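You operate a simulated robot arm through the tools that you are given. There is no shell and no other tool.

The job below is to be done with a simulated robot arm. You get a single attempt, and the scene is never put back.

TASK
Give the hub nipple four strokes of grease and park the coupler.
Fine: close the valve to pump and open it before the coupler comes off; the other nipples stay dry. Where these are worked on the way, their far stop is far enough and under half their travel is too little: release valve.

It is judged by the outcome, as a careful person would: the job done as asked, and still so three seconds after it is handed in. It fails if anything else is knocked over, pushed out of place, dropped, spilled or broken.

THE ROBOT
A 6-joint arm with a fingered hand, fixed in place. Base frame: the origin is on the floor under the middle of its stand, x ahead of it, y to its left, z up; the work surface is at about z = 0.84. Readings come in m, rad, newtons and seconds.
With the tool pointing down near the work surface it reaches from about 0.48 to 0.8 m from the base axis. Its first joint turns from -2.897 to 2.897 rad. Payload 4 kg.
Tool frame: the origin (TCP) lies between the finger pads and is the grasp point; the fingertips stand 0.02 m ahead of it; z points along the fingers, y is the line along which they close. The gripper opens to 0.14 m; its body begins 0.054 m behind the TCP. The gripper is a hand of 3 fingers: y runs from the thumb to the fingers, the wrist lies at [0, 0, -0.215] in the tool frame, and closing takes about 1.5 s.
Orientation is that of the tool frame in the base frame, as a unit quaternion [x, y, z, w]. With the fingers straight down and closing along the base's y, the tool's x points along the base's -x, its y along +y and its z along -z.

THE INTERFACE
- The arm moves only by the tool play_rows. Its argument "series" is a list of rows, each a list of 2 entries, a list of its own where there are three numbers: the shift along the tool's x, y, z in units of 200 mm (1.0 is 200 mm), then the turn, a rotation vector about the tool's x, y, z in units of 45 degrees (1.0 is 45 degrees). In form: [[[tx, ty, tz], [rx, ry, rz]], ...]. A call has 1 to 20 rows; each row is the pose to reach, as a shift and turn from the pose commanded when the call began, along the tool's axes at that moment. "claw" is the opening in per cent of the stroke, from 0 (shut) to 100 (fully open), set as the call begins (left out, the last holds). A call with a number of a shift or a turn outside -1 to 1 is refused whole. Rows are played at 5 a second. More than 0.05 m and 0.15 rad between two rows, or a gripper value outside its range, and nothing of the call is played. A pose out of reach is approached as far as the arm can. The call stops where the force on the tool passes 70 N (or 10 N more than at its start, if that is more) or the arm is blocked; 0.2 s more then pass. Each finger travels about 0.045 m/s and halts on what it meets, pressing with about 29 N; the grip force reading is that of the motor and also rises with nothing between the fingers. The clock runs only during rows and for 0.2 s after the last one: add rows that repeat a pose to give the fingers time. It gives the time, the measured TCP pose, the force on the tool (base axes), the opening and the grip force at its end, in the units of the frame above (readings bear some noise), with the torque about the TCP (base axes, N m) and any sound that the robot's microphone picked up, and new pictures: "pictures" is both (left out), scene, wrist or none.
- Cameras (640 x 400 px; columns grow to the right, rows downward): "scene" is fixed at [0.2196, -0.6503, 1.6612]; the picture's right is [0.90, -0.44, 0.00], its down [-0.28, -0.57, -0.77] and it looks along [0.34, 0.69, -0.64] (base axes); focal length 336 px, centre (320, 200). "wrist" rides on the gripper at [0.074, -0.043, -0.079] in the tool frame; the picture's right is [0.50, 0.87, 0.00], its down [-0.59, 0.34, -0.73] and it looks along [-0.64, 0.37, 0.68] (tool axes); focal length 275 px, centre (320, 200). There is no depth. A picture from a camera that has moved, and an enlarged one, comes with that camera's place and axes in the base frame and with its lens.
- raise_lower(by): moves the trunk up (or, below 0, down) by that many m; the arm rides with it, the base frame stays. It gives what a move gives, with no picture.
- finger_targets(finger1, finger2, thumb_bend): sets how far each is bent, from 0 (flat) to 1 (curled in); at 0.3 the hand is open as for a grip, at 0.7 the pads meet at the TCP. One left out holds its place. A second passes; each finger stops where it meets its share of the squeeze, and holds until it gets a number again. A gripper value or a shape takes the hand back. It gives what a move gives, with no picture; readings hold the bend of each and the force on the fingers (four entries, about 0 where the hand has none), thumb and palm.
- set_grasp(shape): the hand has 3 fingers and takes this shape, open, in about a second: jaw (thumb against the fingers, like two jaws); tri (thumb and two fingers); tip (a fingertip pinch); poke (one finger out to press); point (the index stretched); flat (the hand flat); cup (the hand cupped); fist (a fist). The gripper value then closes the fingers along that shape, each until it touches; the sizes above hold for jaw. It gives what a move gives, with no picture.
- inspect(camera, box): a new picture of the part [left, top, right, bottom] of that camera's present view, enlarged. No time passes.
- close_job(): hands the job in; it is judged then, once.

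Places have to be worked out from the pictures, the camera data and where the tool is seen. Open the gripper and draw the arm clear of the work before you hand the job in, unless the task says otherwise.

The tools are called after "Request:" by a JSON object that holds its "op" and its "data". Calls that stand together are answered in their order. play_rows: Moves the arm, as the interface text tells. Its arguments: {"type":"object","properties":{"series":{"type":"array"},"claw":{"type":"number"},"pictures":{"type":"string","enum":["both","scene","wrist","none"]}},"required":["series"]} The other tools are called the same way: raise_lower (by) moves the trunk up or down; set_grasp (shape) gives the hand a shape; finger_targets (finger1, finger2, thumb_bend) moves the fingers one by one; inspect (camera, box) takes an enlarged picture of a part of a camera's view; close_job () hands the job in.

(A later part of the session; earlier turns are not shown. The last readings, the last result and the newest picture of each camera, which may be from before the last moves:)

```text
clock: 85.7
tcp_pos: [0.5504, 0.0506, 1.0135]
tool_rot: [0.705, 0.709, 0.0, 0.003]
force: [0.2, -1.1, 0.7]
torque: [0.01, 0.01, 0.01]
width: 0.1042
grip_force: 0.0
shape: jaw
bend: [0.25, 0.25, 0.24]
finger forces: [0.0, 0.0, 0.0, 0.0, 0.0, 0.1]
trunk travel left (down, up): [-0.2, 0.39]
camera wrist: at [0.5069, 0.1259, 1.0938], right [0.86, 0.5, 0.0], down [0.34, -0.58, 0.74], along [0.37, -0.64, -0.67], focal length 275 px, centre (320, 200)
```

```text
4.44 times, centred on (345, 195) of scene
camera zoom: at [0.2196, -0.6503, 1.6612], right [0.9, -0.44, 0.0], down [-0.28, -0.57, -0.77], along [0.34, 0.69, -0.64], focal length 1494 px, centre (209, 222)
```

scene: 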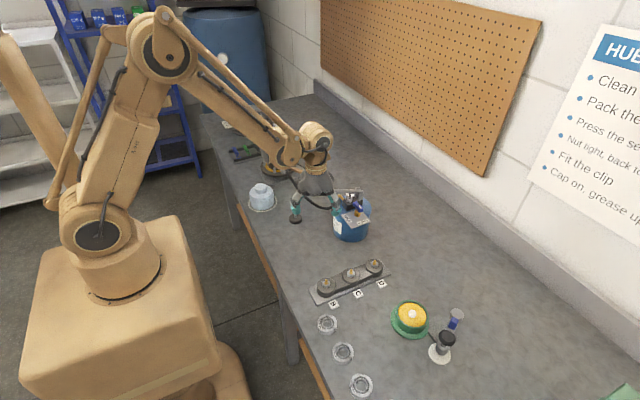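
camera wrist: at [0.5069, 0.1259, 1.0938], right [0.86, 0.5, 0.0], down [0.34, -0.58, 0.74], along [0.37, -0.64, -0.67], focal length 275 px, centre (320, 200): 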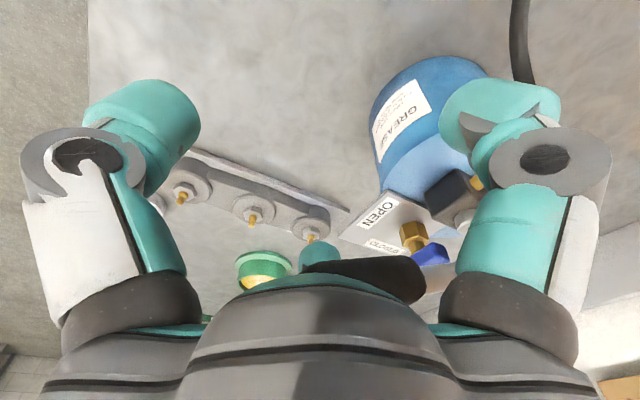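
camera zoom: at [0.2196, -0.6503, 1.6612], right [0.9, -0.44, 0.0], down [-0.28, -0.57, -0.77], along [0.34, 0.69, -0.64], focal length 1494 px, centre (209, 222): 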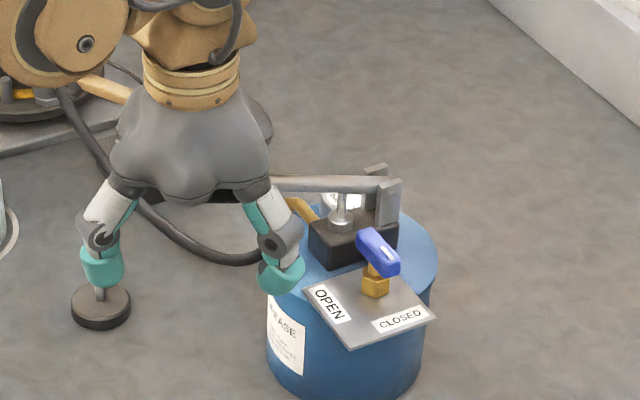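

The hand is open around the pad with no forces. I'll rise straight up, clear of the lever.

Request:
{"op": "play_rows", "data": {"series": [[[0, 0, -0.1], [0, 0, 0]], [[0, 0, -0.25], [0, 0, 0]], [[0, 0, -0.4], [0, 0, 0]], [[0, 0, -0.55], [0, 0, 0]], [[0, 0, -0.65], [0, 0, 0]], [[0, 0, -0.65], [0, 0, 0]]]}}

Request:
{"op": "inspect", "data": {"camera": "scene", "box": [240, 120, 400, 250]}}

Request:
{"op": "inspect", "data": {"camera": "scene", "box": [255, 140, 305, 180]}}

```text
clock: 87.1
tcp_pos: [0.5502, 0.0511, 1.1444]
tool_rot: [0.706, 0.708, 0.0, 0.003]
force: [-0.2, 0.2, 1.0]
torque: [0.01, 0.01, 0.0]
width: 0.1047
grip_force: 0.0
shape: jaw
bend: [0.25, 0.25, 0.24]
finger forces: [0.0, 0.0, 0.1, 0.0, 0.0, 0.1]
trunk travel left (down, up): [-0.2, 0.39]
camera wrist: at [0.5072, 0.1265, 1.2232], right [0.86, 0.5, 0.0], down [0.34, -0.58, 0.74], along [0.37, -0.64, -0.67], focal length 275 px, centre (320, 200)
```

scene: 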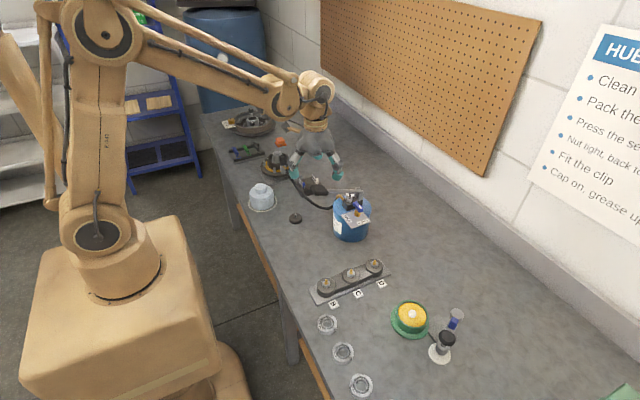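
wrist: 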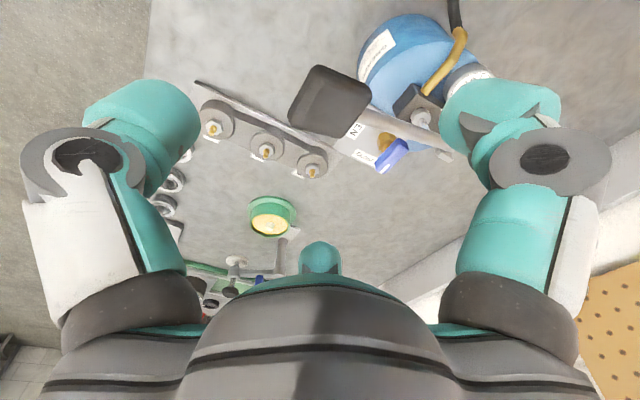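

```text
3.08 times, centred on (320, 185) of scene
camera zoom: at [0.2196, -0.6503, 1.6612], right [0.9, -0.44, 0.0], down [-0.28, -0.57, -0.77], along [0.34, 0.69, -0.64], focal length 1034 px, centre (320, 246)
```

zoom: 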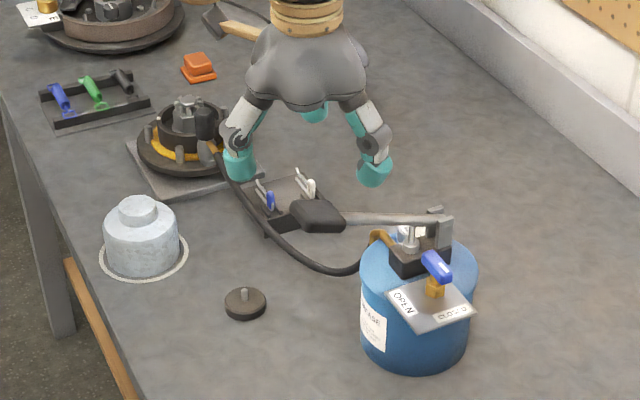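

```text
10.00 times, centred on (280, 160) of scene
camera zoom: at [0.2196, -0.6503, 1.6612], right [0.9, -0.44, 0.0], down [-0.28, -0.57, -0.77], along [0.34, 0.69, -0.64], focal length 3361 px, centre (720, 600)
```

zoom: 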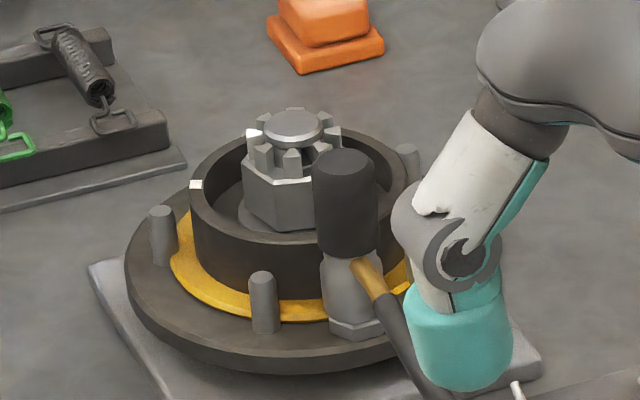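

The grease ring matches four strokes, and the coupler is still seated. Next I'll reopen the valve: curl the fingers again with the thumb out and move to the +x side of the handle.

Request:
{"op": "finger_targets", "data": {"finger1": 1.0, "finger2": 1.0, "thumb_bend": 0.4}}

Request:
{"op": "play_rows", "data": {"series": [[[-0.06, 0.18, 0], [0, 0, 0]], [[-0.12, 0.36, 0], [0, 0, 0]], [[-0.18, 0.54, 0], [0, 0, 0]], [[-0.24, 0.72, 0], [0, 0, 0]], [[-0.3, 0.9, 0], [0, 0, 0]], [[-0.358, 1.0, 0], [0, 0, 0]], [[-0.358, 1.0, 0], [0, 0, 0]]], "pictures": "none"}}

Request:
{"op": "play_rows", "data": {"series": [[[0, 0.08, 0.1], [0, 0, 0]], [[0, 0.08, 0.25], [0, 0, 0]], [[0, 0.08, 0.4], [0, 0, 0]], [[0, 0.08, 0.4], [0, 0, 0]]]}}

Request:
{"op": "inspect", "data": {"camera": "scene", "box": [330, 160, 410, 240]}}

Request:
{"op": "inspect", "data": {"camera": "wrist", "box": [0, 0, 320, 200]}}

```text
clock: 88.1
tcp_pos: [0.5511, 0.0523, 1.1444]
tool_rot: [0.705, 0.709, 0.001, 0.003]
force: [-0.6, -0.1, 0.2]
torque: [0.01, 0.0, -0.02]
width: 0.0537
grip_force: 0.0
shape: fingers
bend: [0.76, 0.76, 0.4]
finger forces: [0.0, 0.0, 0.0, 0.0, 0.0, 0.1]
trunk travel left (down, up): [-0.2, 0.39]
```

```text
clock: 89.7
tcp_pos: [0.7486, -0.0213, 1.146]
tool_rot: [0.706, 0.709, 0.0, 0.003]
force: [-0.7, -0.1, 0.4]
torque: [-0.01, 0.0, -0.01]
width: 0.0537
grip_force: 0.1
shape: fingers
bend: [0.76, 0.76, 0.4]
finger forces: [0.0, 0.0, 0.1, 0.1, 0.0, 0.1]
trunk travel left (down, up): [-0.2, 0.39]
```

```text
clock: 90.7
tcp_pos: [0.7649, -0.0195, 1.0666]
tool_rot: [0.705, 0.709, 0.001, 0.004]
force: [0.4, 0.4, -0.1]
torque: [-0.01, 0.04, 0.02]
width: 0.0535
grip_force: 0.0
shape: fingers
bend: [0.76, 0.76, 0.4]
finger forces: [0.1, 0.0, 0.0, 0.1, 0.0, 0.1]
trunk travel left (down, up): [-0.2, 0.39]
camera wrist: at [0.7226, 0.0564, 1.1441], right [0.86, 0.5, 0.0], down [0.34, -0.58, 0.74], along [0.37, -0.64, -0.67], focal length 275 px, centre (320, 200)
```

scene: 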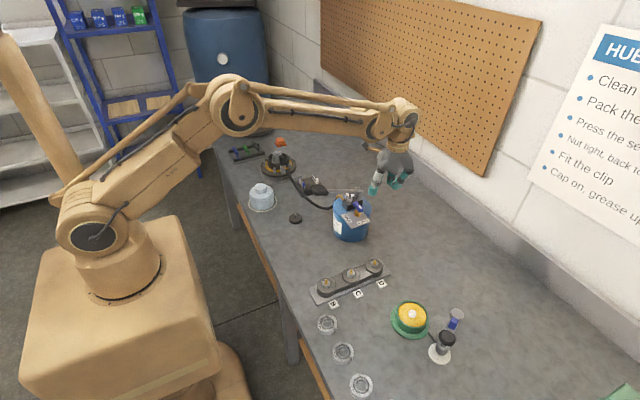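
wrist: 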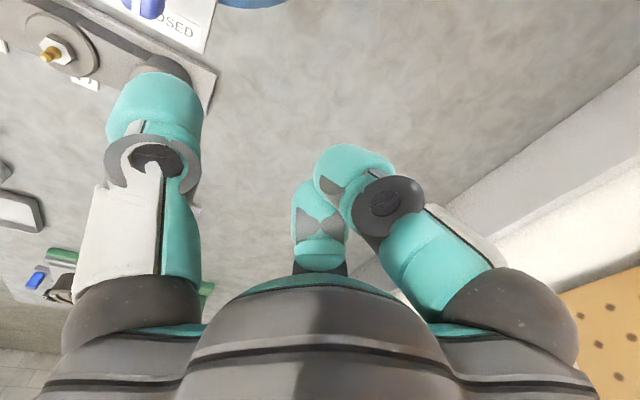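

```text
5.00 times, centred on (370, 200) of scene
camera zoom: at [0.2196, -0.6503, 1.6612], right [0.9, -0.44, 0.0], down [-0.28, -0.57, -0.77], along [0.34, 0.69, -0.64], focal length 1681 px, centre (70, 200)
```

zoom: 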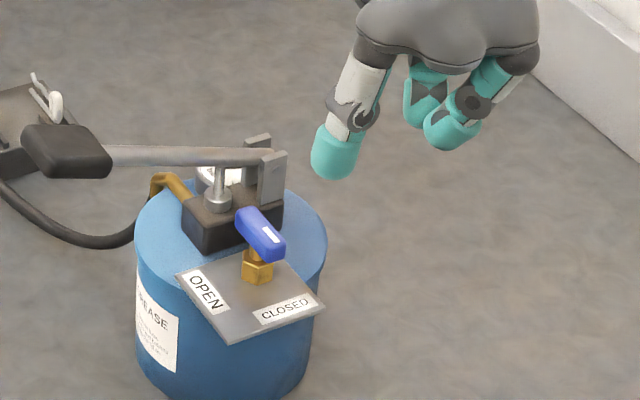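

```text
2.00 times, centred on (160, 100) of wrist
camera zoom: at [0.7226, 0.0564, 1.1441], right [0.86, 0.5, 0.0], down [0.34, -0.58, 0.74], along [0.37, -0.64, -0.67], focal length 551 px, centre (640, 400)
```

zoom: 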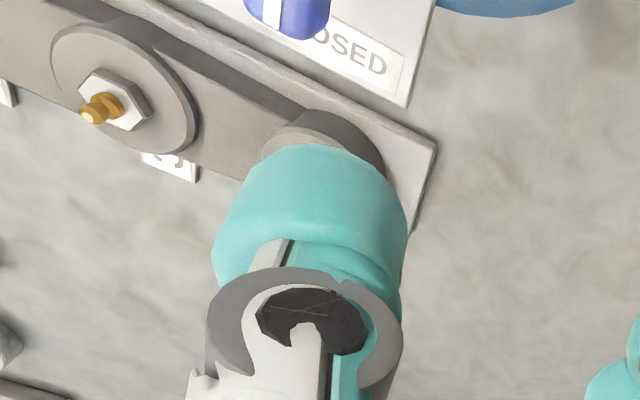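

The fingers only reached 0.76 in that second, so I'll curl them further before going lower.

Request:
{"op": "finger_targets", "data": {"finger1": 1.0, "finger2": 1.0, "thumb_bend": 0.4}}

Request:
{"op": "play_rows", "data": {"series": [[[0, 0, 0.15], [0, 0, 0]], [[0, 0, 0.28], [0, 0, 0]], [[0, 0, 0.37], [0, 0, 0]], [[0, 0, 0.37], [0, 0, 0]]], "pictures": "none"}}

Request:
{"op": "inspect", "data": {"camera": "scene", "box": [330, 160, 410, 240]}}

Request:
{"op": "inspect", "data": {"camera": "wrist", "box": [0, 0, 320, 200]}}

```text
clock: 91.7
tcp_pos: [0.767, -0.0188, 1.0648]
tool_rot: [0.705, 0.709, 0.001, 0.003]
force: [0.0, -0.6, 0.0]
torque: [-0.01, 0.01, -0.01]
width: 0.0536
grip_force: 0.1
shape: fingers
bend: [0.77, 0.77, 0.4]
finger forces: [0.0, 0.0, 0.1, 0.1, 0.0, 0.0]
trunk travel left (down, up): [-0.2, 0.39]
```

```text
clock: 92.7
tcp_pos: [0.766, -0.0183, 0.9913]
tool_rot: [0.705, 0.709, 0.001, 0.003]
force: [0.1, 0.1, -1.6]
torque: [0.0, -0.01, -0.02]
width: 0.0534
grip_force: 0.0
shape: fingers
bend: [0.77, 0.77, 0.4]
finger forces: [0.1, 0.0, 0.0, 0.0, 0.0, 0.0]
trunk travel left (down, up): [-0.2, 0.39]
```

```text
5.00 times, centred on (370, 200) of scene
camera zoom: at [0.2196, -0.6503, 1.6612], right [0.9, -0.44, 0.0], down [-0.28, -0.57, -0.77], along [0.34, 0.69, -0.64], focal length 1681 px, centre (70, 200)
```

zoom: 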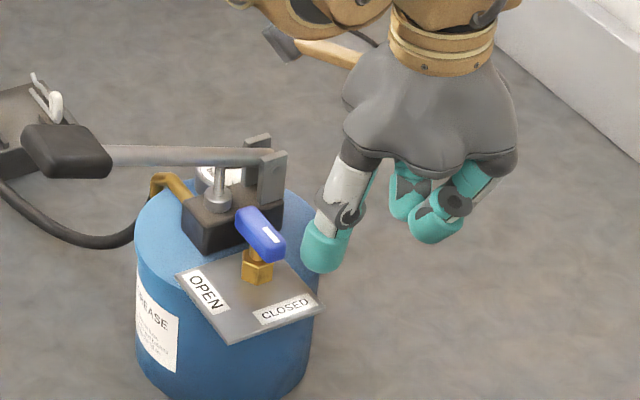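

```text
2.00 times, centred on (160, 100) of wrist
camera zoom: at [0.7234, 0.0568, 1.0697], right [0.86, 0.5, 0.0], down [0.34, -0.58, 0.74], along [0.37, -0.64, -0.67], focal length 551 px, centre (640, 400)
```

zoom: 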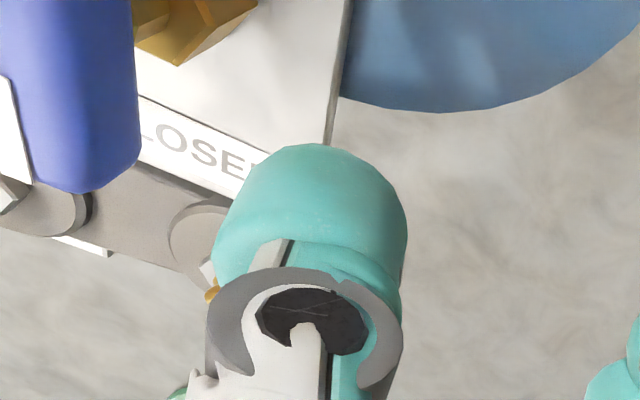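

The thumb stands just +x of the handle's marked end at the right height. I'll push toward -x in small steps.

Request:
{"op": "play_rows", "data": {"series": [[[0, -0.03, 0], [0, 0, 0]], [[0, -0.06, 0], [0, 0, 0]], [[0, -0.09, 0], [0, 0, 0]], [[0, -0.12, 0], [0, 0, 0]], [[0, -0.15, 0], [0, 0, 0]], [[0, -0.15, 0], [0, 0, 0]]], "pictures": "none"}}

Request:
{"op": "inspect", "data": {"camera": "scene", "box": [330, 160, 410, 240]}}

Request:
{"op": "inspect", "data": {"camera": "wrist", "box": [0, 0, 320, 200]}}

```text
clock: 94.1
tcp_pos: [0.7377, -0.0192, 0.9919]
tool_rot: [0.705, 0.709, 0.001, 0.003]
force: [0.8, -0.2, 0.7]
torque: [-0.01, 0.01, 0.07]
width: 0.053
grip_force: 0.7
shape: fingers
bend: [0.77, 0.77, 0.4]
finger forces: [0.0, 0.0, 0.0, 0.0, 0.6, 0.0]
trunk travel left (down, up): [-0.2, 0.39]
```

```text
5.00 times, centred on (370, 200) of scene
camera zoom: at [0.2196, -0.6503, 1.6612], right [0.9, -0.44, 0.0], down [-0.28, -0.57, -0.77], along [0.34, 0.69, -0.64], focal length 1681 px, centre (70, 200)
```

zoom: 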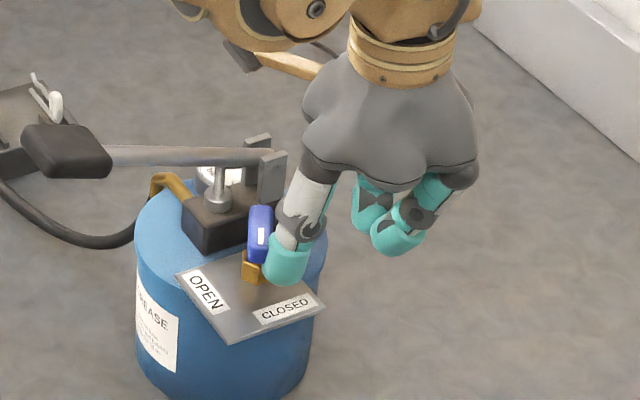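

```text
2.00 times, centred on (160, 100) of wrist
camera zoom: at [0.6943, 0.0556, 1.0712], right [0.86, 0.5, 0.0], down [0.34, -0.58, 0.74], along [0.37, -0.64, -0.67], focal length 551 px, centre (640, 400)
```

zoom: 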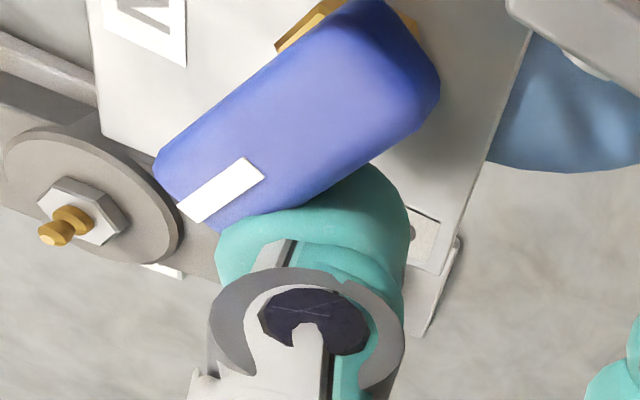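

The handle is turning toward OPEN (about 40° so far). I'll continue toward -x and then press toward +y to bring it to the OPEN stop.

Request:
{"op": "play_rows", "data": {"series": [[[0, -0.03, 0], [0, 0, 0]], [[0, -0.06, 0], [0, 0, 0]], [[0, -0.09, 0], [0, 0, 0]], [[0.015, -0.1, 0], [0, 0, 0]], [[0.03, -0.1, 0], [0, 0, 0]], [[0.03, -0.1, 0], [0, 0, 0]]], "pictures": "none"}}

Request:
{"op": "inspect", "data": {"camera": "scene", "box": [330, 160, 410, 240]}}

Request:
{"op": "inspect", "data": {"camera": "wrist", "box": [0, 0, 320, 200]}}

```text
clock: 95.5
tcp_pos: [0.7163, -0.0151, 0.9914]
tool_rot: [0.706, 0.708, 0.001, 0.003]
force: [-0.4, -3.6, 0.9]
torque: [0.06, -0.01, 0.24]
width: 0.0533
grip_force: 1.5
shape: fingers
bend: [0.77, 0.77, 0.4]
finger forces: [0.0, 0.0, 0.0, 0.0, 3.6, 0.0]
trunk travel left (down, up): [-0.2, 0.39]
```

```text
5.00 times, centred on (370, 200) of scene
camera zoom: at [0.2196, -0.6503, 1.6612], right [0.9, -0.44, 0.0], down [-0.28, -0.57, -0.77], along [0.34, 0.69, -0.64], focal length 1681 px, centre (70, 200)
```

zoom: 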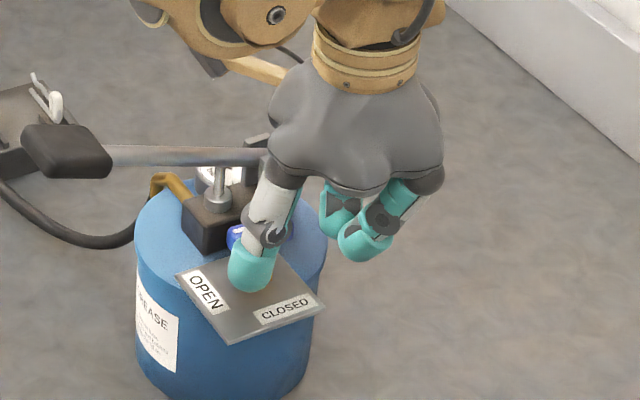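

```text
2.00 times, centred on (160, 100) of wrist
camera zoom: at [0.6736, 0.0607, 1.0708], right [0.86, 0.5, 0.0], down [0.34, -0.58, 0.74], along [0.37, -0.64, -0.67], focal length 551 px, centre (640, 400)
```

zoom: 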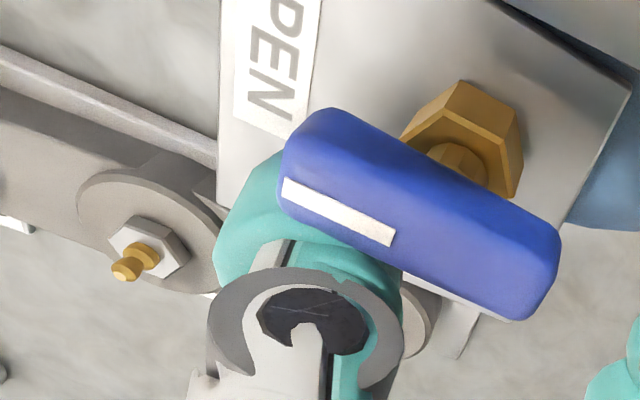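

The marked end now points to OPEN. I'll press 3 mm more to confirm it is at the stop.

Request:
{"op": "play_rows", "data": {"series": [[[0.008, 0, 0], [0, 0, 0]], [[0.016, 0, 0], [0, 0, 0]], [[0.016, 0, 0], [0, 0, 0]]], "pictures": "none"}}

Request:
{"op": "inspect", "data": {"camera": "wrist", "box": [0, 0, 320, 200]}}

```text
clock: 96.3
tcp_pos: [0.717, -0.0136, 0.991]
tool_rot: [0.706, 0.708, 0.002, 0.003]
force: [-0.4, -17.5, 0.7]
torque: [0.0, 0.01, 1.08]
width: 0.0535
grip_force: 8.6
shape: fingers
bend: [0.77, 0.77, 0.4]
finger forces: [0.0, 0.1, 0.0, 0.0, 17.9, 0.0]
trunk travel left (down, up): [-0.2, 0.39]
```

```text
2.00 times, centred on (160, 100) of wrist
camera zoom: at [0.6739, 0.062, 1.0707], right [0.86, 0.5, 0.0], down [0.34, -0.58, 0.74], along [0.37, -0.64, -0.68], focal length 551 px, centre (640, 400)
```

zoom: 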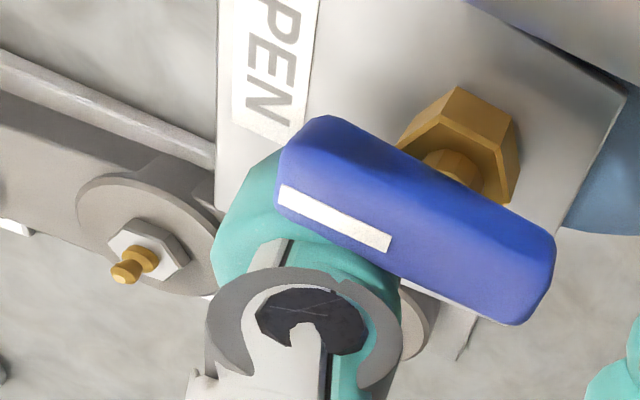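

The handle is firmly on the OPEN stop (17.5 N, no motion). I'll back off toward -y, rise, and verify the valve and gauge.

Request:
{"op": "play_rows", "data": {"series": [[[-0.08, 0, 0], [0, 0, 0]], [[-0.16, 0, 0], [0, 0, 0]], [[-0.16, 0, -0.2], [0, 0, 0]], [[-0.16, 0, -0.4], [0, 0, 0]], [[-0.16, 0, -0.6], [0, 0, 0]], [[-0.16, 0, -0.75], [0, 0, 0]], [[-0.16, 0, -0.75], [0, 0, 0]]]}}

Request:
{"op": "inspect", "data": {"camera": "scene", "box": [320, 160, 400, 250]}}

Request:
{"op": "inspect", "data": {"camera": "wrist", "box": [0, 0, 640, 200]}}

Request:
{"op": "inspect", "data": {"camera": "scene", "box": [345, 180, 369, 200]}}

```text
clock: 97.9
tcp_pos: [0.7184, -0.0409, 1.1437]
tool_rot: [0.705, 0.709, 0.0, 0.003]
force: [0.1, -0.1, 0.3]
torque: [-0.01, -0.01, 0.0]
width: 0.0538
grip_force: 0.1
shape: fingers
bend: [0.77, 0.77, 0.4]
finger forces: [0.1, 0.0, 0.1, 0.1, 0.0, 0.0]
trunk travel left (down, up): [-0.2, 0.39]
camera wrist: at [0.6742, 0.0344, 1.2219], right [0.86, 0.5, 0.0], down [0.34, -0.58, 0.74], along [0.37, -0.64, -0.67], focal length 275 px, centre (320, 200)
```

scene: 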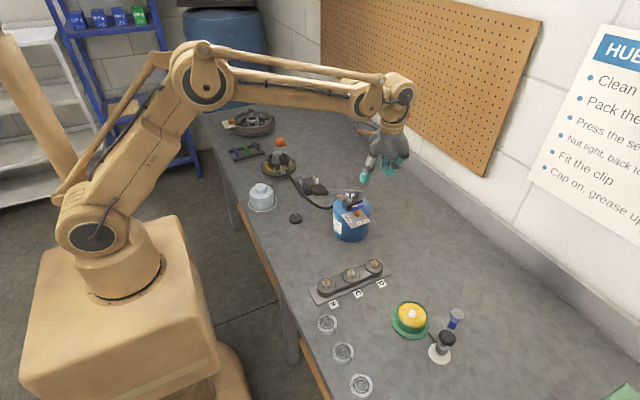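
wrist: 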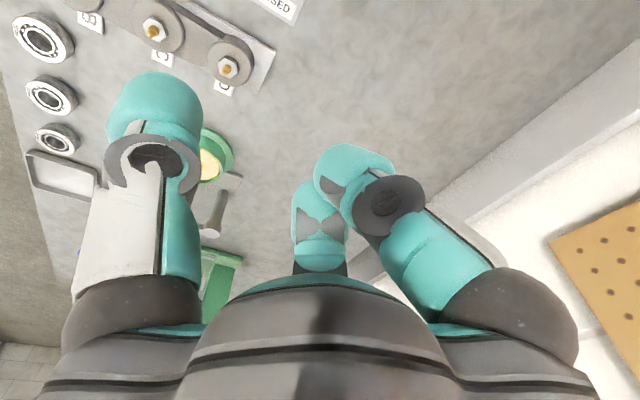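

```text
4.44 times, centred on (360, 205) of scene
camera zoom: at [0.2196, -0.6503, 1.6612], right [0.9, -0.44, 0.0], down [-0.28, -0.57, -0.77], along [0.34, 0.69, -0.64], focal length 1494 px, centre (142, 178)
```

zoom: 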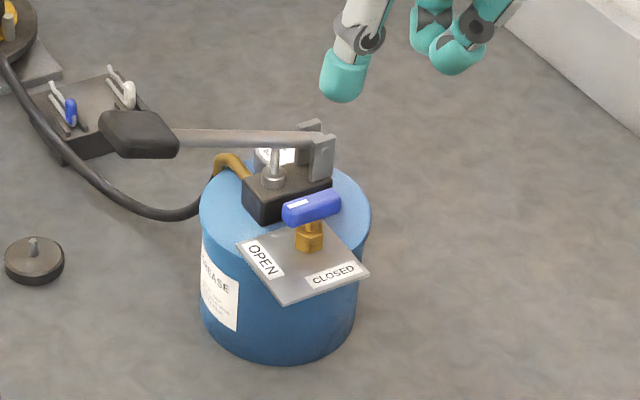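

```text
1.00 times, centred on (320, 100) of wrist (not enlarged: the box is as wide or as high as the picture)
camera zoom: at [0.6742, 0.0344, 1.2219], right [0.86, 0.5, 0.0], down [0.34, -0.58, 0.74], along [0.37, -0.64, -0.67], focal length 275 px, centre (320, 300)
```

zoom: 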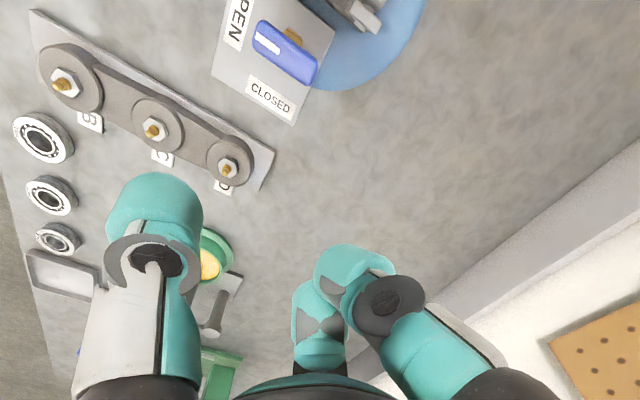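

```text
16.00 times, centred on (357, 190) of scene
camera zoom: at [0.2196, -0.6503, 1.6612], right [0.9, -0.44, 0.0], down [-0.28, -0.57, -0.77], along [0.34, 0.69, -0.64], focal length 5378 px, centre (-272, 360)
```

zoom: 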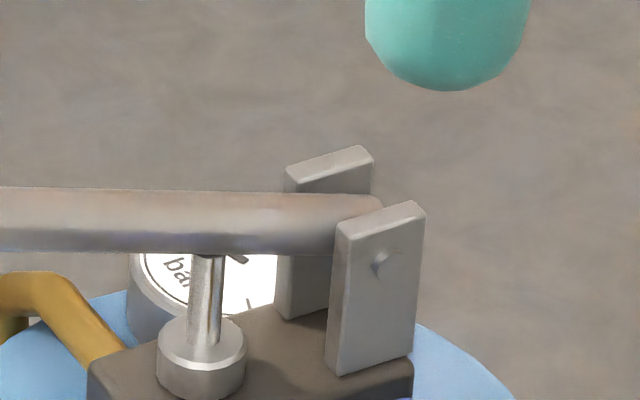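

The valve handle is back at OPEN. Next I'll open the hand and turn back a quarter turn while moving toward the hub, passing over the gauge.

Request:
{"op": "set_grasp", "data": {"shape": "jaw"}}

Request:
{"op": "play_rows", "data": {"series": [[[0.16, -0.06, -0.05], [0, 0, -0.1667]], [[0.33, -0.12, -0.05], [0, 0, -0.3333]], [[0.5, -0.18, -0.05], [0, 0, -0.5]], [[0.67, -0.24, -0.05], [0, 0, -0.6667]], [[0.84, -0.3, -0.05], [0, 0, -0.8333]], [[1.0, -0.35, -0.05], [0, 0, -1.0]], [[1.0, -0.35, -0.05], [0, 0, -1.0]]], "pictures": "wrist"}}

```text
clock: 98.8
tcp_pos: [0.7175, -0.0409, 1.1426]
tool_rot: [0.705, 0.709, 0.001, 0.003]
force: [0.0, 0.4, -0.8]
torque: [0.03, 0.0, -0.04]
width: 0.1401
grip_force: 0.0
shape: jaw
bend: [0.3, 0.3, 0.3]
finger forces: [0.1, 0.0, 0.1, 0.0, 0.0, 0.0]
trunk travel left (down, up): [-0.2, 0.39]
```

```text
clock: 100.4
tcp_pos: [0.6475, 0.1576, 1.1505]
tool_rot: [0.381, 0.925, 0.0, 0.002]
force: [-0.1, -0.1, -0.6]
torque: [0.01, 0.0, 0.0]
width: 0.1397
grip_force: 0.1
shape: jaw
bend: [0.3, 0.3, 0.3]
finger forces: [0.0, 0.1, 0.0, 0.0, 0.1, 0.1]
trunk travel left (down, up): [-0.2, 0.39]
camera wrist: at [0.5631, 0.1795, 1.2302], right [0.25, 0.97, 0.0], down [0.65, -0.17, 0.74], along [0.71, -0.19, -0.67], focal length 275 px, centre (320, 200)
```

wrist: 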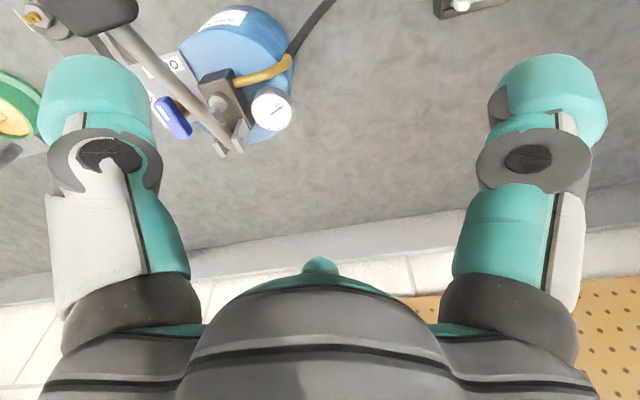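

I'll read the gauge from here before taking the coupler off.

Request:
{"op": "inspect", "data": {"camera": "wrist", "box": [200, 60, 320, 150]}}

Request:
{"op": "inspect", "data": {"camera": "wrist", "box": [250, 85, 295, 132]}}

```text
4.44 times, centred on (260, 105) of wrist
camera zoom: at [0.5631, 0.1795, 1.2302], right [0.25, 0.97, 0.0], down [0.65, -0.17, 0.74], along [0.71, -0.19, -0.67], focal length 1224 px, centre (587, 622)
```

zoom: 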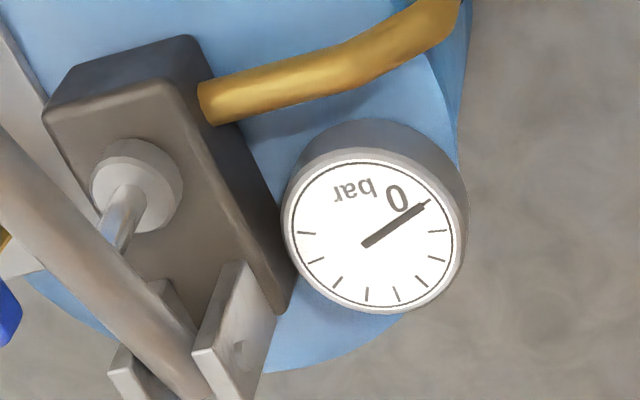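

```text
8.51 times, centred on (272, 108) of wrist
camera zoom: at [0.5631, 0.1795, 1.2302], right [0.25, 0.97, 0.0], down [0.65, -0.17, 0.74], along [0.71, -0.19, -0.67], focal length 2343 px, centre (724, 979)
```

zoom: 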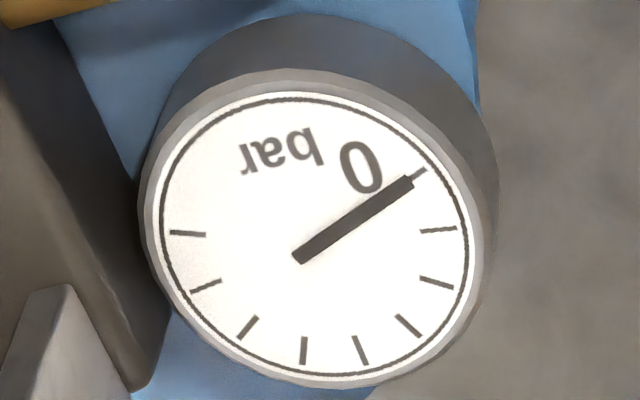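

The gauge is back at 0 bar, so the pressure is released and the coupler can come off. I'll complete the turn and move above the hub.

Request:
{"op": "play_rows", "data": {"series": [[[0.16, 0.078, 0], [0, 0, -0.1667]], [[0.32, 0.156, 0], [0, 0, -0.3333]], [[0.475, 0.233, 0], [0, 0, -0.5]], [[0.63, 0.311, 0], [0, 0, -0.6667]], [[0.79, 0.389, 0], [0, 0, -0.8333]], [[0.9475, 0.4667, 0], [0, 0, -1.0]], [[0.9475, 0.4667, 0], [0, 0, -1.0]]], "pictures": "both"}}

Request:
{"op": "inspect", "data": {"camera": "wrist", "box": [240, 0, 480, 160]}}

```text
clock: 102.0
tcp_pos: [0.5776, 0.3585, 1.1494]
tool_rot: [-0.003, 1.0, -0.002, 0.003]
force: [0.2, 0.2, 0.0]
torque: [-0.04, 0.0, -0.03]
width: 0.1398
grip_force: 0.1
shape: jaw
bend: [0.3, 0.3, 0.3]
finger forces: [0.0, 0.1, 0.1, 0.0, 0.0, 0.1]
trunk travel left (down, up): [-0.2, 0.39]
camera wrist: at [0.5029, 0.3164, 1.229], right [-0.51, 0.86, -0.01], down [0.58, 0.35, 0.74], along [0.64, 0.37, -0.68], focal length 275 px, centre (320, 200)
```

scene: 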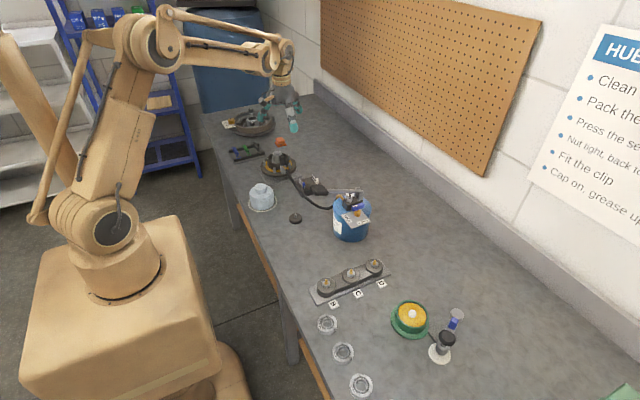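
wrist: 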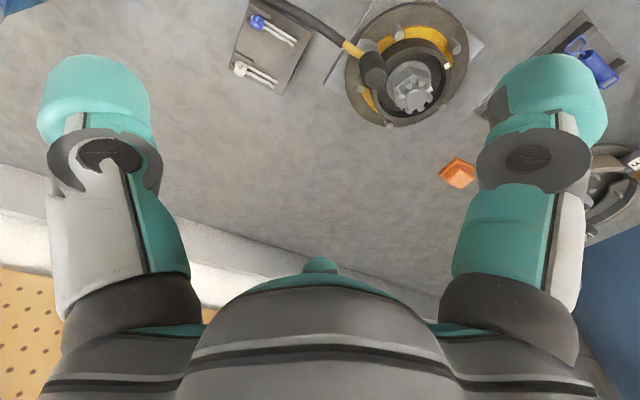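

```text
2.50 times, centred on (360, 80) of wrist
camera zoom: at [0.5029, 0.3164, 1.229], right [-0.51, 0.86, -0.01], down [0.58, 0.35, 0.74], along [0.64, 0.37, -0.68], focal length 688 px, centre (220, 500)
```

zoom: 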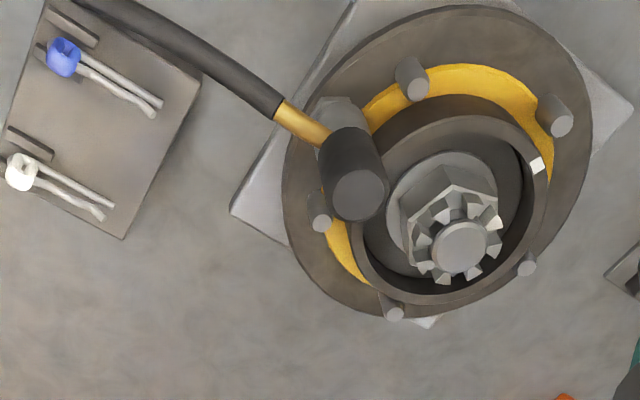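

The coupler is standing at about (0.578, 0.422) with its top near z 0.957. I'll align above it and descend to a checking height.

Request:
{"op": "play_rows", "data": {"series": [[[-0.005, 0.15, 0.1], [0, 0, 0]], [[-0.005, 0.3125, 0.25], [0, 0, 0]], [[-0.005, 0.3125, 0.45], [0, 0, 0]], [[-0.005, 0.3125, 0.62], [0, 0, 0]], [[-0.005, 0.3125, 0.62], [0, 0, 0]]], "claw": 55}}

Request:
{"op": "inspect", "data": {"camera": "wrist", "box": [230, 70, 410, 210]}}

```text
clock: 103.2
tcp_pos: [0.579, 0.4194, 1.0291]
tool_rot: [-0.002, 1.0, -0.001, 0.001]
force: [0.3, -0.1, 0.0]
torque: [-0.04, 0.01, 0.01]
width: 0.0773
grip_force: 0.1
shape: jaw
bend: [0.32, 0.32, 0.31]
finger forces: [0.1, 0.0, 0.1, 0.0, 0.0, 0.0]
trunk travel left (down, up): [-0.2, 0.39]
camera wrist: at [0.5034, 0.3771, 1.1077], right [-0.5, 0.86, -0.01], down [0.58, 0.34, 0.74], along [0.64, 0.37, -0.68], focal length 275 px, centre (320, 200)
```

scene: 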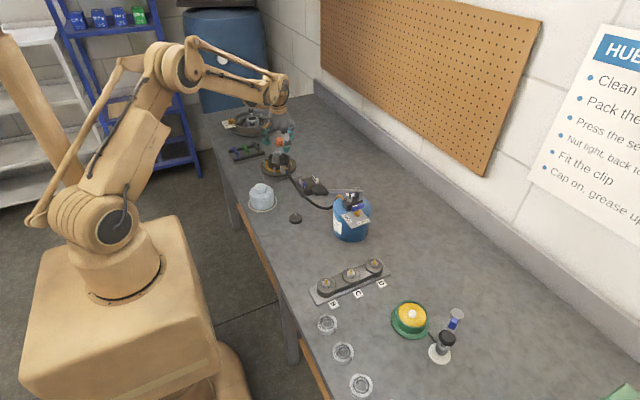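
wrist: 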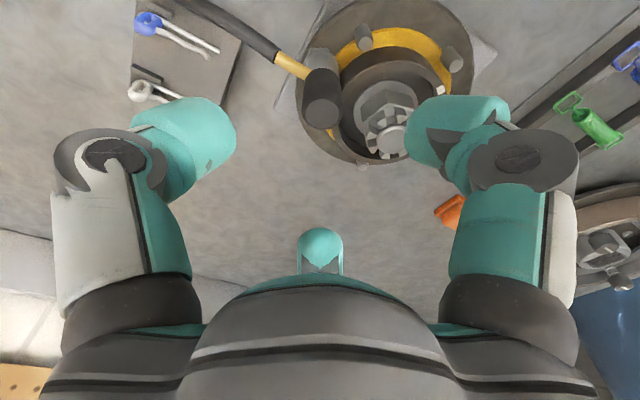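

```text
2.86 times, centred on (320, 140) of wrist
camera zoom: at [0.5034, 0.3771, 1.1077], right [-0.5, 0.86, -0.01], down [0.58, 0.34, 0.74], along [0.64, 0.37, -0.68], focal length 786 px, centre (320, 371)
```

zoom: 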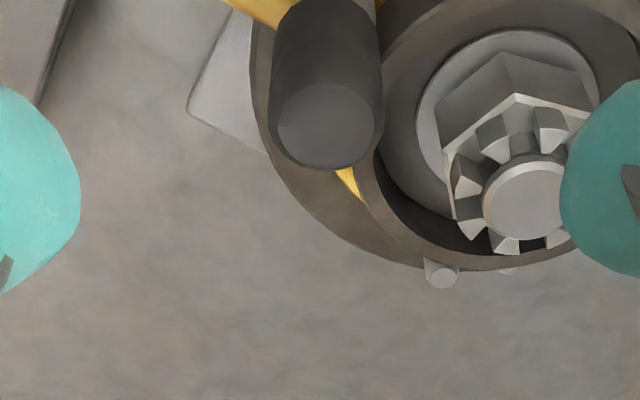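

Aligned to within 2 mm. I'll apply the small correction and descend to the gripping height.

Request:
{"op": "play_rows", "data": {"series": [[[0.004, 0.007, 0.1], [0, 0, 0]], [[0.004, 0.007, 0.2], [0, 0, 0]], [[0.004, 0.007, 0.29], [0, 0, 0]], [[0.004, 0.007, 0.35], [0, 0, 0]], [[0.004, 0.007, 0.35], [0, 0, 0]]]}}

Request:
{"op": "inspect", "data": {"camera": "wrist", "box": [230, 70, 410, 230]}}

Request:
{"op": "inspect", "data": {"camera": "scene", "box": [260, 130, 305, 175]}}

```text
clock: 104.4
tcp_pos: [0.5772, 0.4203, 0.9557]
tool_rot: [-0.002, 1.0, -0.002, 0.002]
force: [-0.5, -0.1, -0.1]
torque: [-0.01, -0.01, -0.04]
width: 0.0774
grip_force: 0.1
shape: jaw
bend: [0.32, 0.32, 0.31]
finger forces: [0.1, 0.0, 0.1, 0.1, 0.1, 0.0]
trunk travel left (down, up): [-0.2, 0.39]
camera wrist: at [0.5037, 0.3794, 1.0354], right [-0.5, 0.86, -0.01], down [0.58, 0.34, 0.74], along [0.64, 0.37, -0.68], focal length 275 px, centre (320, 200)
```

scene: 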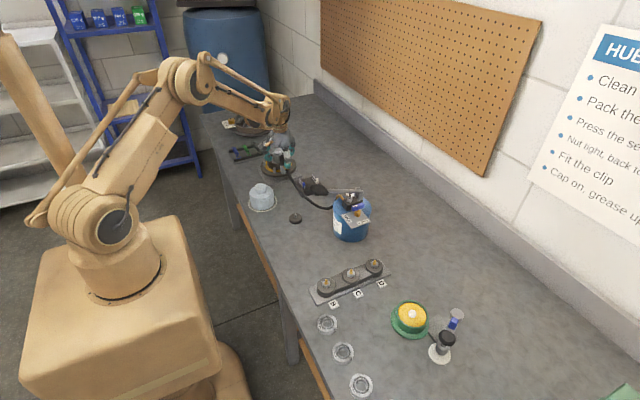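
wrist: 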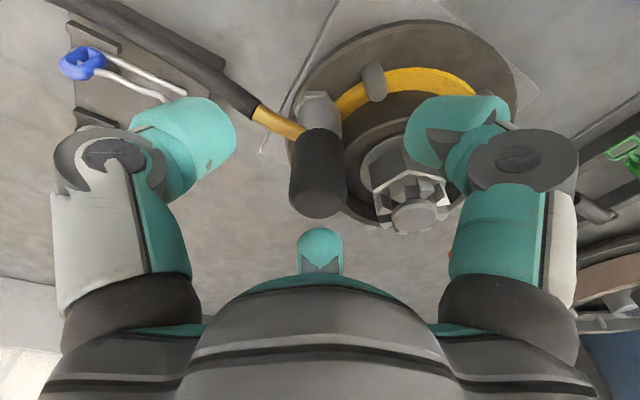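

```text
2.50 times, centred on (320, 150) of wrist
camera zoom: at [0.5037, 0.3794, 1.0354], right [-0.5, 0.86, -0.01], down [0.58, 0.34, 0.74], along [0.64, 0.37, -0.68], focal length 688 px, centre (320, 325)
```

zoom: 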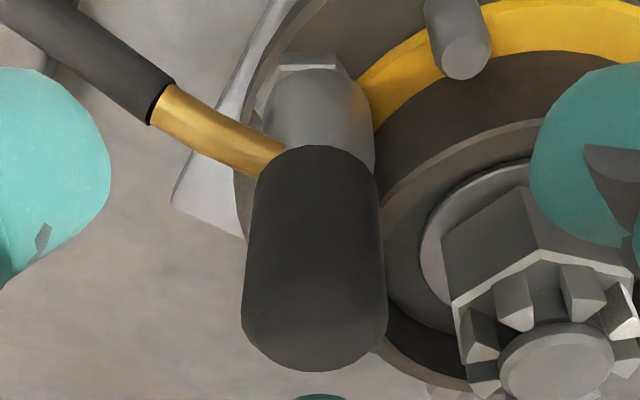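

```text
8.89 times, centred on (282, 152) of scene
camera zoom: at [0.2196, -0.6503, 1.6612], right [0.9, -0.44, 0.0], down [-0.28, -0.57, -0.77], along [0.34, 0.69, -0.64], focal length 2988 px, centre (653, 622)
```

zoom: 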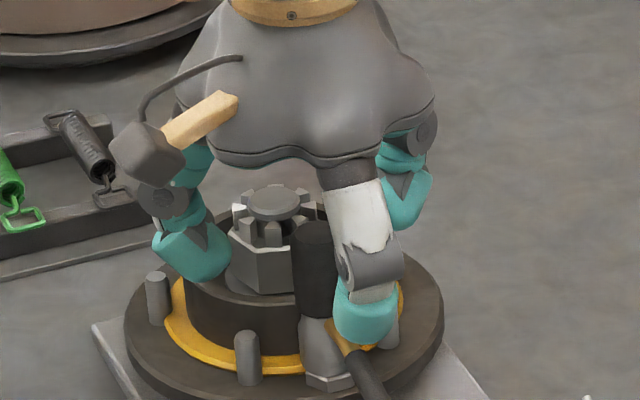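

The coupler top is level with the TCP and centred. I'll close on it.

Request:
{"op": "play_rows", "data": {"series": [[[0, 0, 0], [0, 0, 0]], [[0, 0, 0], [0, 0, 0]], [[0, 0, 0], [0, 0, 0]], [[0, 0, 0], [0, 0, 0]], [[0, 0, 0], [0, 0, 0]], [[0, 0, 0], [0, 0, 0]]], "claw": 0, "pictures": "none"}}

Request:
{"op": "inspect", "data": {"camera": "wrist", "box": [230, 70, 410, 230]}}

```text
clock: 105.8
tcp_pos: [0.5782, 0.4205, 0.9564]
tool_rot: [-0.003, 1.0, -0.002, 0.002]
force: [0.2, -0.1, 0.0]
torque: [-0.01, 0.02, -0.01]
width: 0.0201
grip_force: 28.9
shape: jaw
bend: [0.91, 0.91, 0.53]
finger forces: [25.7, 25.7, 0.1, 0.0, 25.2, 0.0]
trunk travel left (down, up): [-0.2, 0.39]
```

```text
2.50 times, centred on (320, 150) of wrist
camera zoom: at [0.5038, 0.3794, 1.0354], right [-0.5, 0.86, -0.01], down [0.58, 0.34, 0.74], along [0.64, 0.37, -0.68], focal length 688 px, centre (320, 325)
```

zoom: 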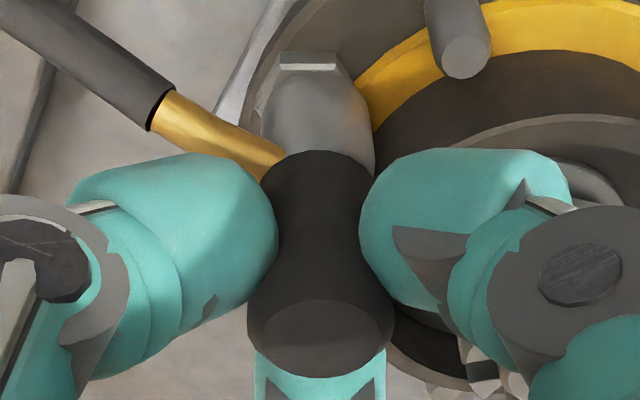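

All three fingers hold at about 25 N. I'll lift the coupler straight off the nipple.

Request:
{"op": "play_rows", "data": {"series": [[[0, 0, -0.03], [0, 0, 0]], [[0, 0, -0.07], [0, 0, 0]], [[0, 0, -0.12], [0, 0, 0]], [[0, 0, -0.2], [0, 0, 0]], [[0, 0, -0.3], [0, 0, 0]], [[0, 0, -0.4], [0, 0, 0]], [[0, 0, -0.4], [0, 0, 0]]]}}

Request:
{"op": "inspect", "data": {"camera": "scene", "box": [250, 120, 310, 180]}}

Request:
{"op": "inspect", "data": {"camera": "wrist", "box": [230, 40, 410, 230]}}

```text
clock: 107.4
tcp_pos: [0.5773, 0.4217, 1.0363]
tool_rot: [-0.003, 1.0, -0.002, 0.003]
force: [-0.2, -0.5, -1.7]
torque: [0.0, 0.01, 0.0]
width: 0.0197
grip_force: 29.2
shape: jaw
bend: [0.91, 0.91, 0.53]
finger forces: [25.8, 25.7, 0.0, 0.0, 25.2, 0.0]
trunk travel left (down, up): [-0.2, 0.39]
camera wrist: at [0.5032, 0.3794, 1.1159], right [-0.5, 0.86, -0.01], down [0.58, 0.34, 0.74], along [0.64, 0.37, -0.68], focal length 275 px, centre (320, 200)
```

scene: 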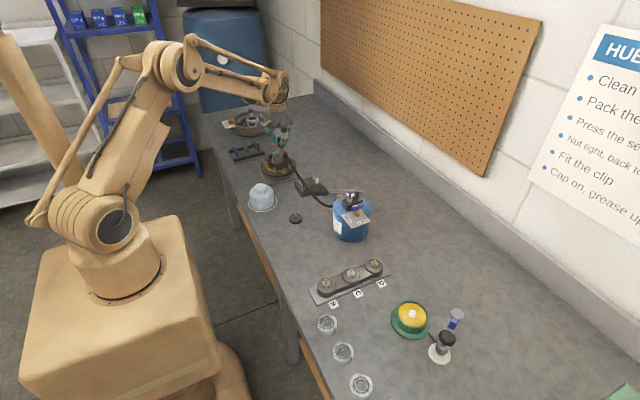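
wrist: 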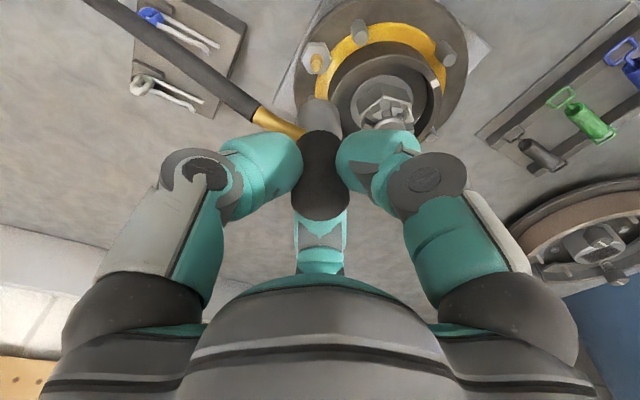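

```text
6.67 times, centred on (280, 150) of scene
camera zoom: at [0.2196, -0.6503, 1.6612], right [0.9, -0.44, 0.0], down [-0.28, -0.57, -0.77], along [0.34, 0.69, -0.64], focal length 2241 px, centre (587, 533)
```

zoom: 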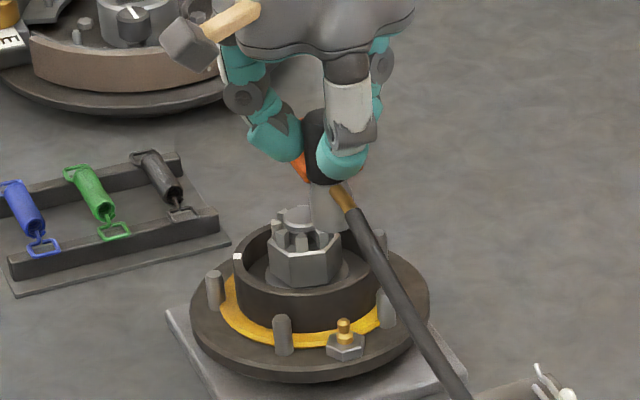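

```text
2.11 times, centred on (320, 135) of wrist
camera zoom: at [0.5032, 0.3794, 1.1159], right [-0.5, 0.86, -0.01], down [0.58, 0.34, 0.74], along [0.64, 0.37, -0.68], focal length 580 px, centre (320, 337)
```

zoom: 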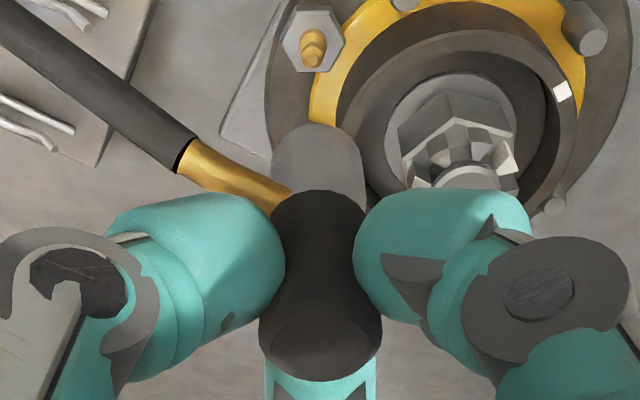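

The coupler is off and clean. I'll carry it back toward the parking post.

Request:
{"op": "play_rows", "data": {"series": [[[0.03, -0.1, 0], [0, 0, 0]], [[0.07, -0.3, 0], [0, 0, 0]], [[0.11, -0.5, 0], [0, 0, 0]], [[0.15, -0.7, 0], [0, 0, 0]], [[0.19, -0.9, 0], [0, 0, 0]], [[0.2, -1.0, 0], [0, 0, 0]], [[0.2, -1.0, 0], [0, 0, 0]]], "pictures": "none"}}

Request:
{"op": "play_rows", "data": {"series": [[[0.02, -0.1, 0], [0, 0, 0]], [[0.035, -0.197, 0.05], [0, 0, 0]], [[0.035, -0.197, 0.15], [0, 0, 0]], [[0.035, -0.197, 0.25], [0, 0, 0]], [[0.035, -0.197, 0.25], [0, 0, 0]]]}}

Request:
{"op": "inspect", "data": {"camera": "wrist", "box": [240, 30, 400, 190]}}

Request:
{"op": "inspect", "data": {"camera": "scene", "box": [270, 180, 320, 230]}}

```text
clock: 109.0
tcp_pos: [0.5379, 0.2201, 1.0334]
tool_rot: [-0.003, 1.0, -0.001, 0.003]
force: [0.3, 0.8, -1.4]
torque: [-0.01, -0.04, 0.01]
width: 0.0199
grip_force: 29.1
shape: jaw
bend: [0.91, 0.91, 0.53]
finger forces: [25.7, 25.8, 0.0, 0.0, 25.3, 0.0]
trunk travel left (down, up): [-0.2, 0.39]
```

```text
clock: 110.2
tcp_pos: [0.531, 0.1801, 0.987]
tool_rot: [-0.003, 1.0, -0.002, 0.003]
force: [0.2, 1.2, -2.0]
torque: [0.0, -0.02, 0.0]
width: 0.0201
grip_force: 28.8
shape: jaw
bend: [0.91, 0.91, 0.53]
finger forces: [25.5, 25.8, 0.1, 0.0, 25.3, 0.1]
trunk travel left (down, up): [-0.2, 0.39]
camera wrist: at [0.4579, 0.1389, 1.0654], right [-0.5, 0.86, -0.01], down [0.58, 0.34, 0.74], along [0.64, 0.37, -0.68], focal length 275 px, centre (320, 200)
```

scene: 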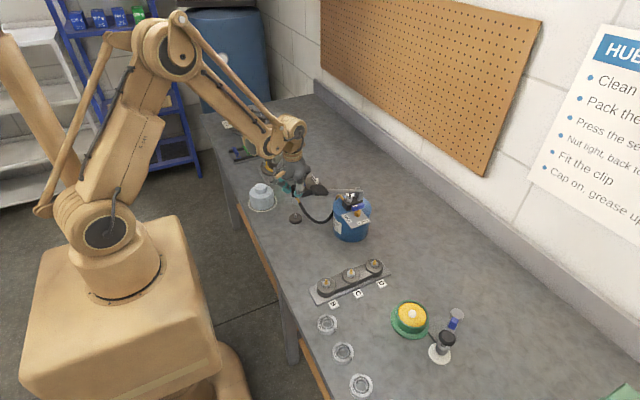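
wrist: 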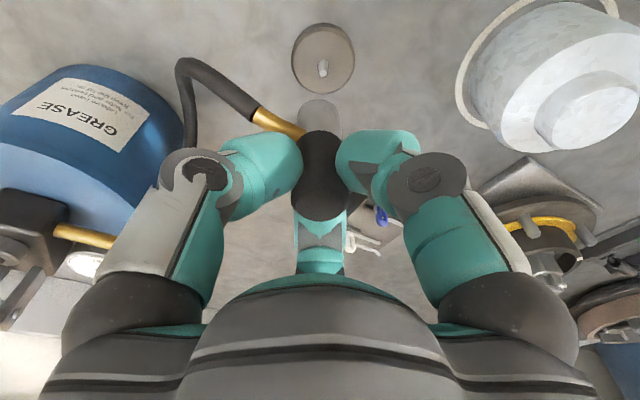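

```text
2.50 times, centred on (320, 110) of wrist
camera zoom: at [0.4579, 0.1389, 1.0654], right [-0.5, 0.86, -0.01], down [0.58, 0.34, 0.74], along [0.64, 0.37, -0.68], focal length 688 px, centre (320, 425)
```

zoom: 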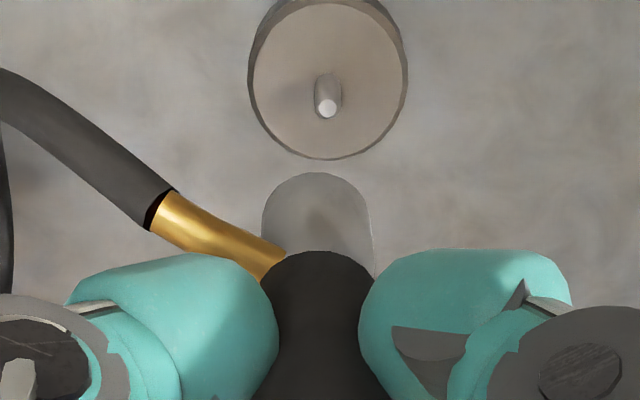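

```text
8.00 times, centred on (295, 205) of scene
camera zoom: at [0.2196, -0.6503, 1.6612], right [0.9, -0.44, 0.0], down [-0.28, -0.57, -0.77], along [0.34, 0.69, -0.64], focal length 2689 px, centre (520, 160)
```

zoom: 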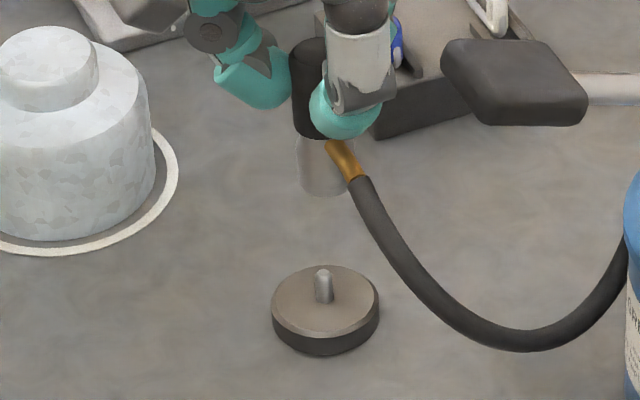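

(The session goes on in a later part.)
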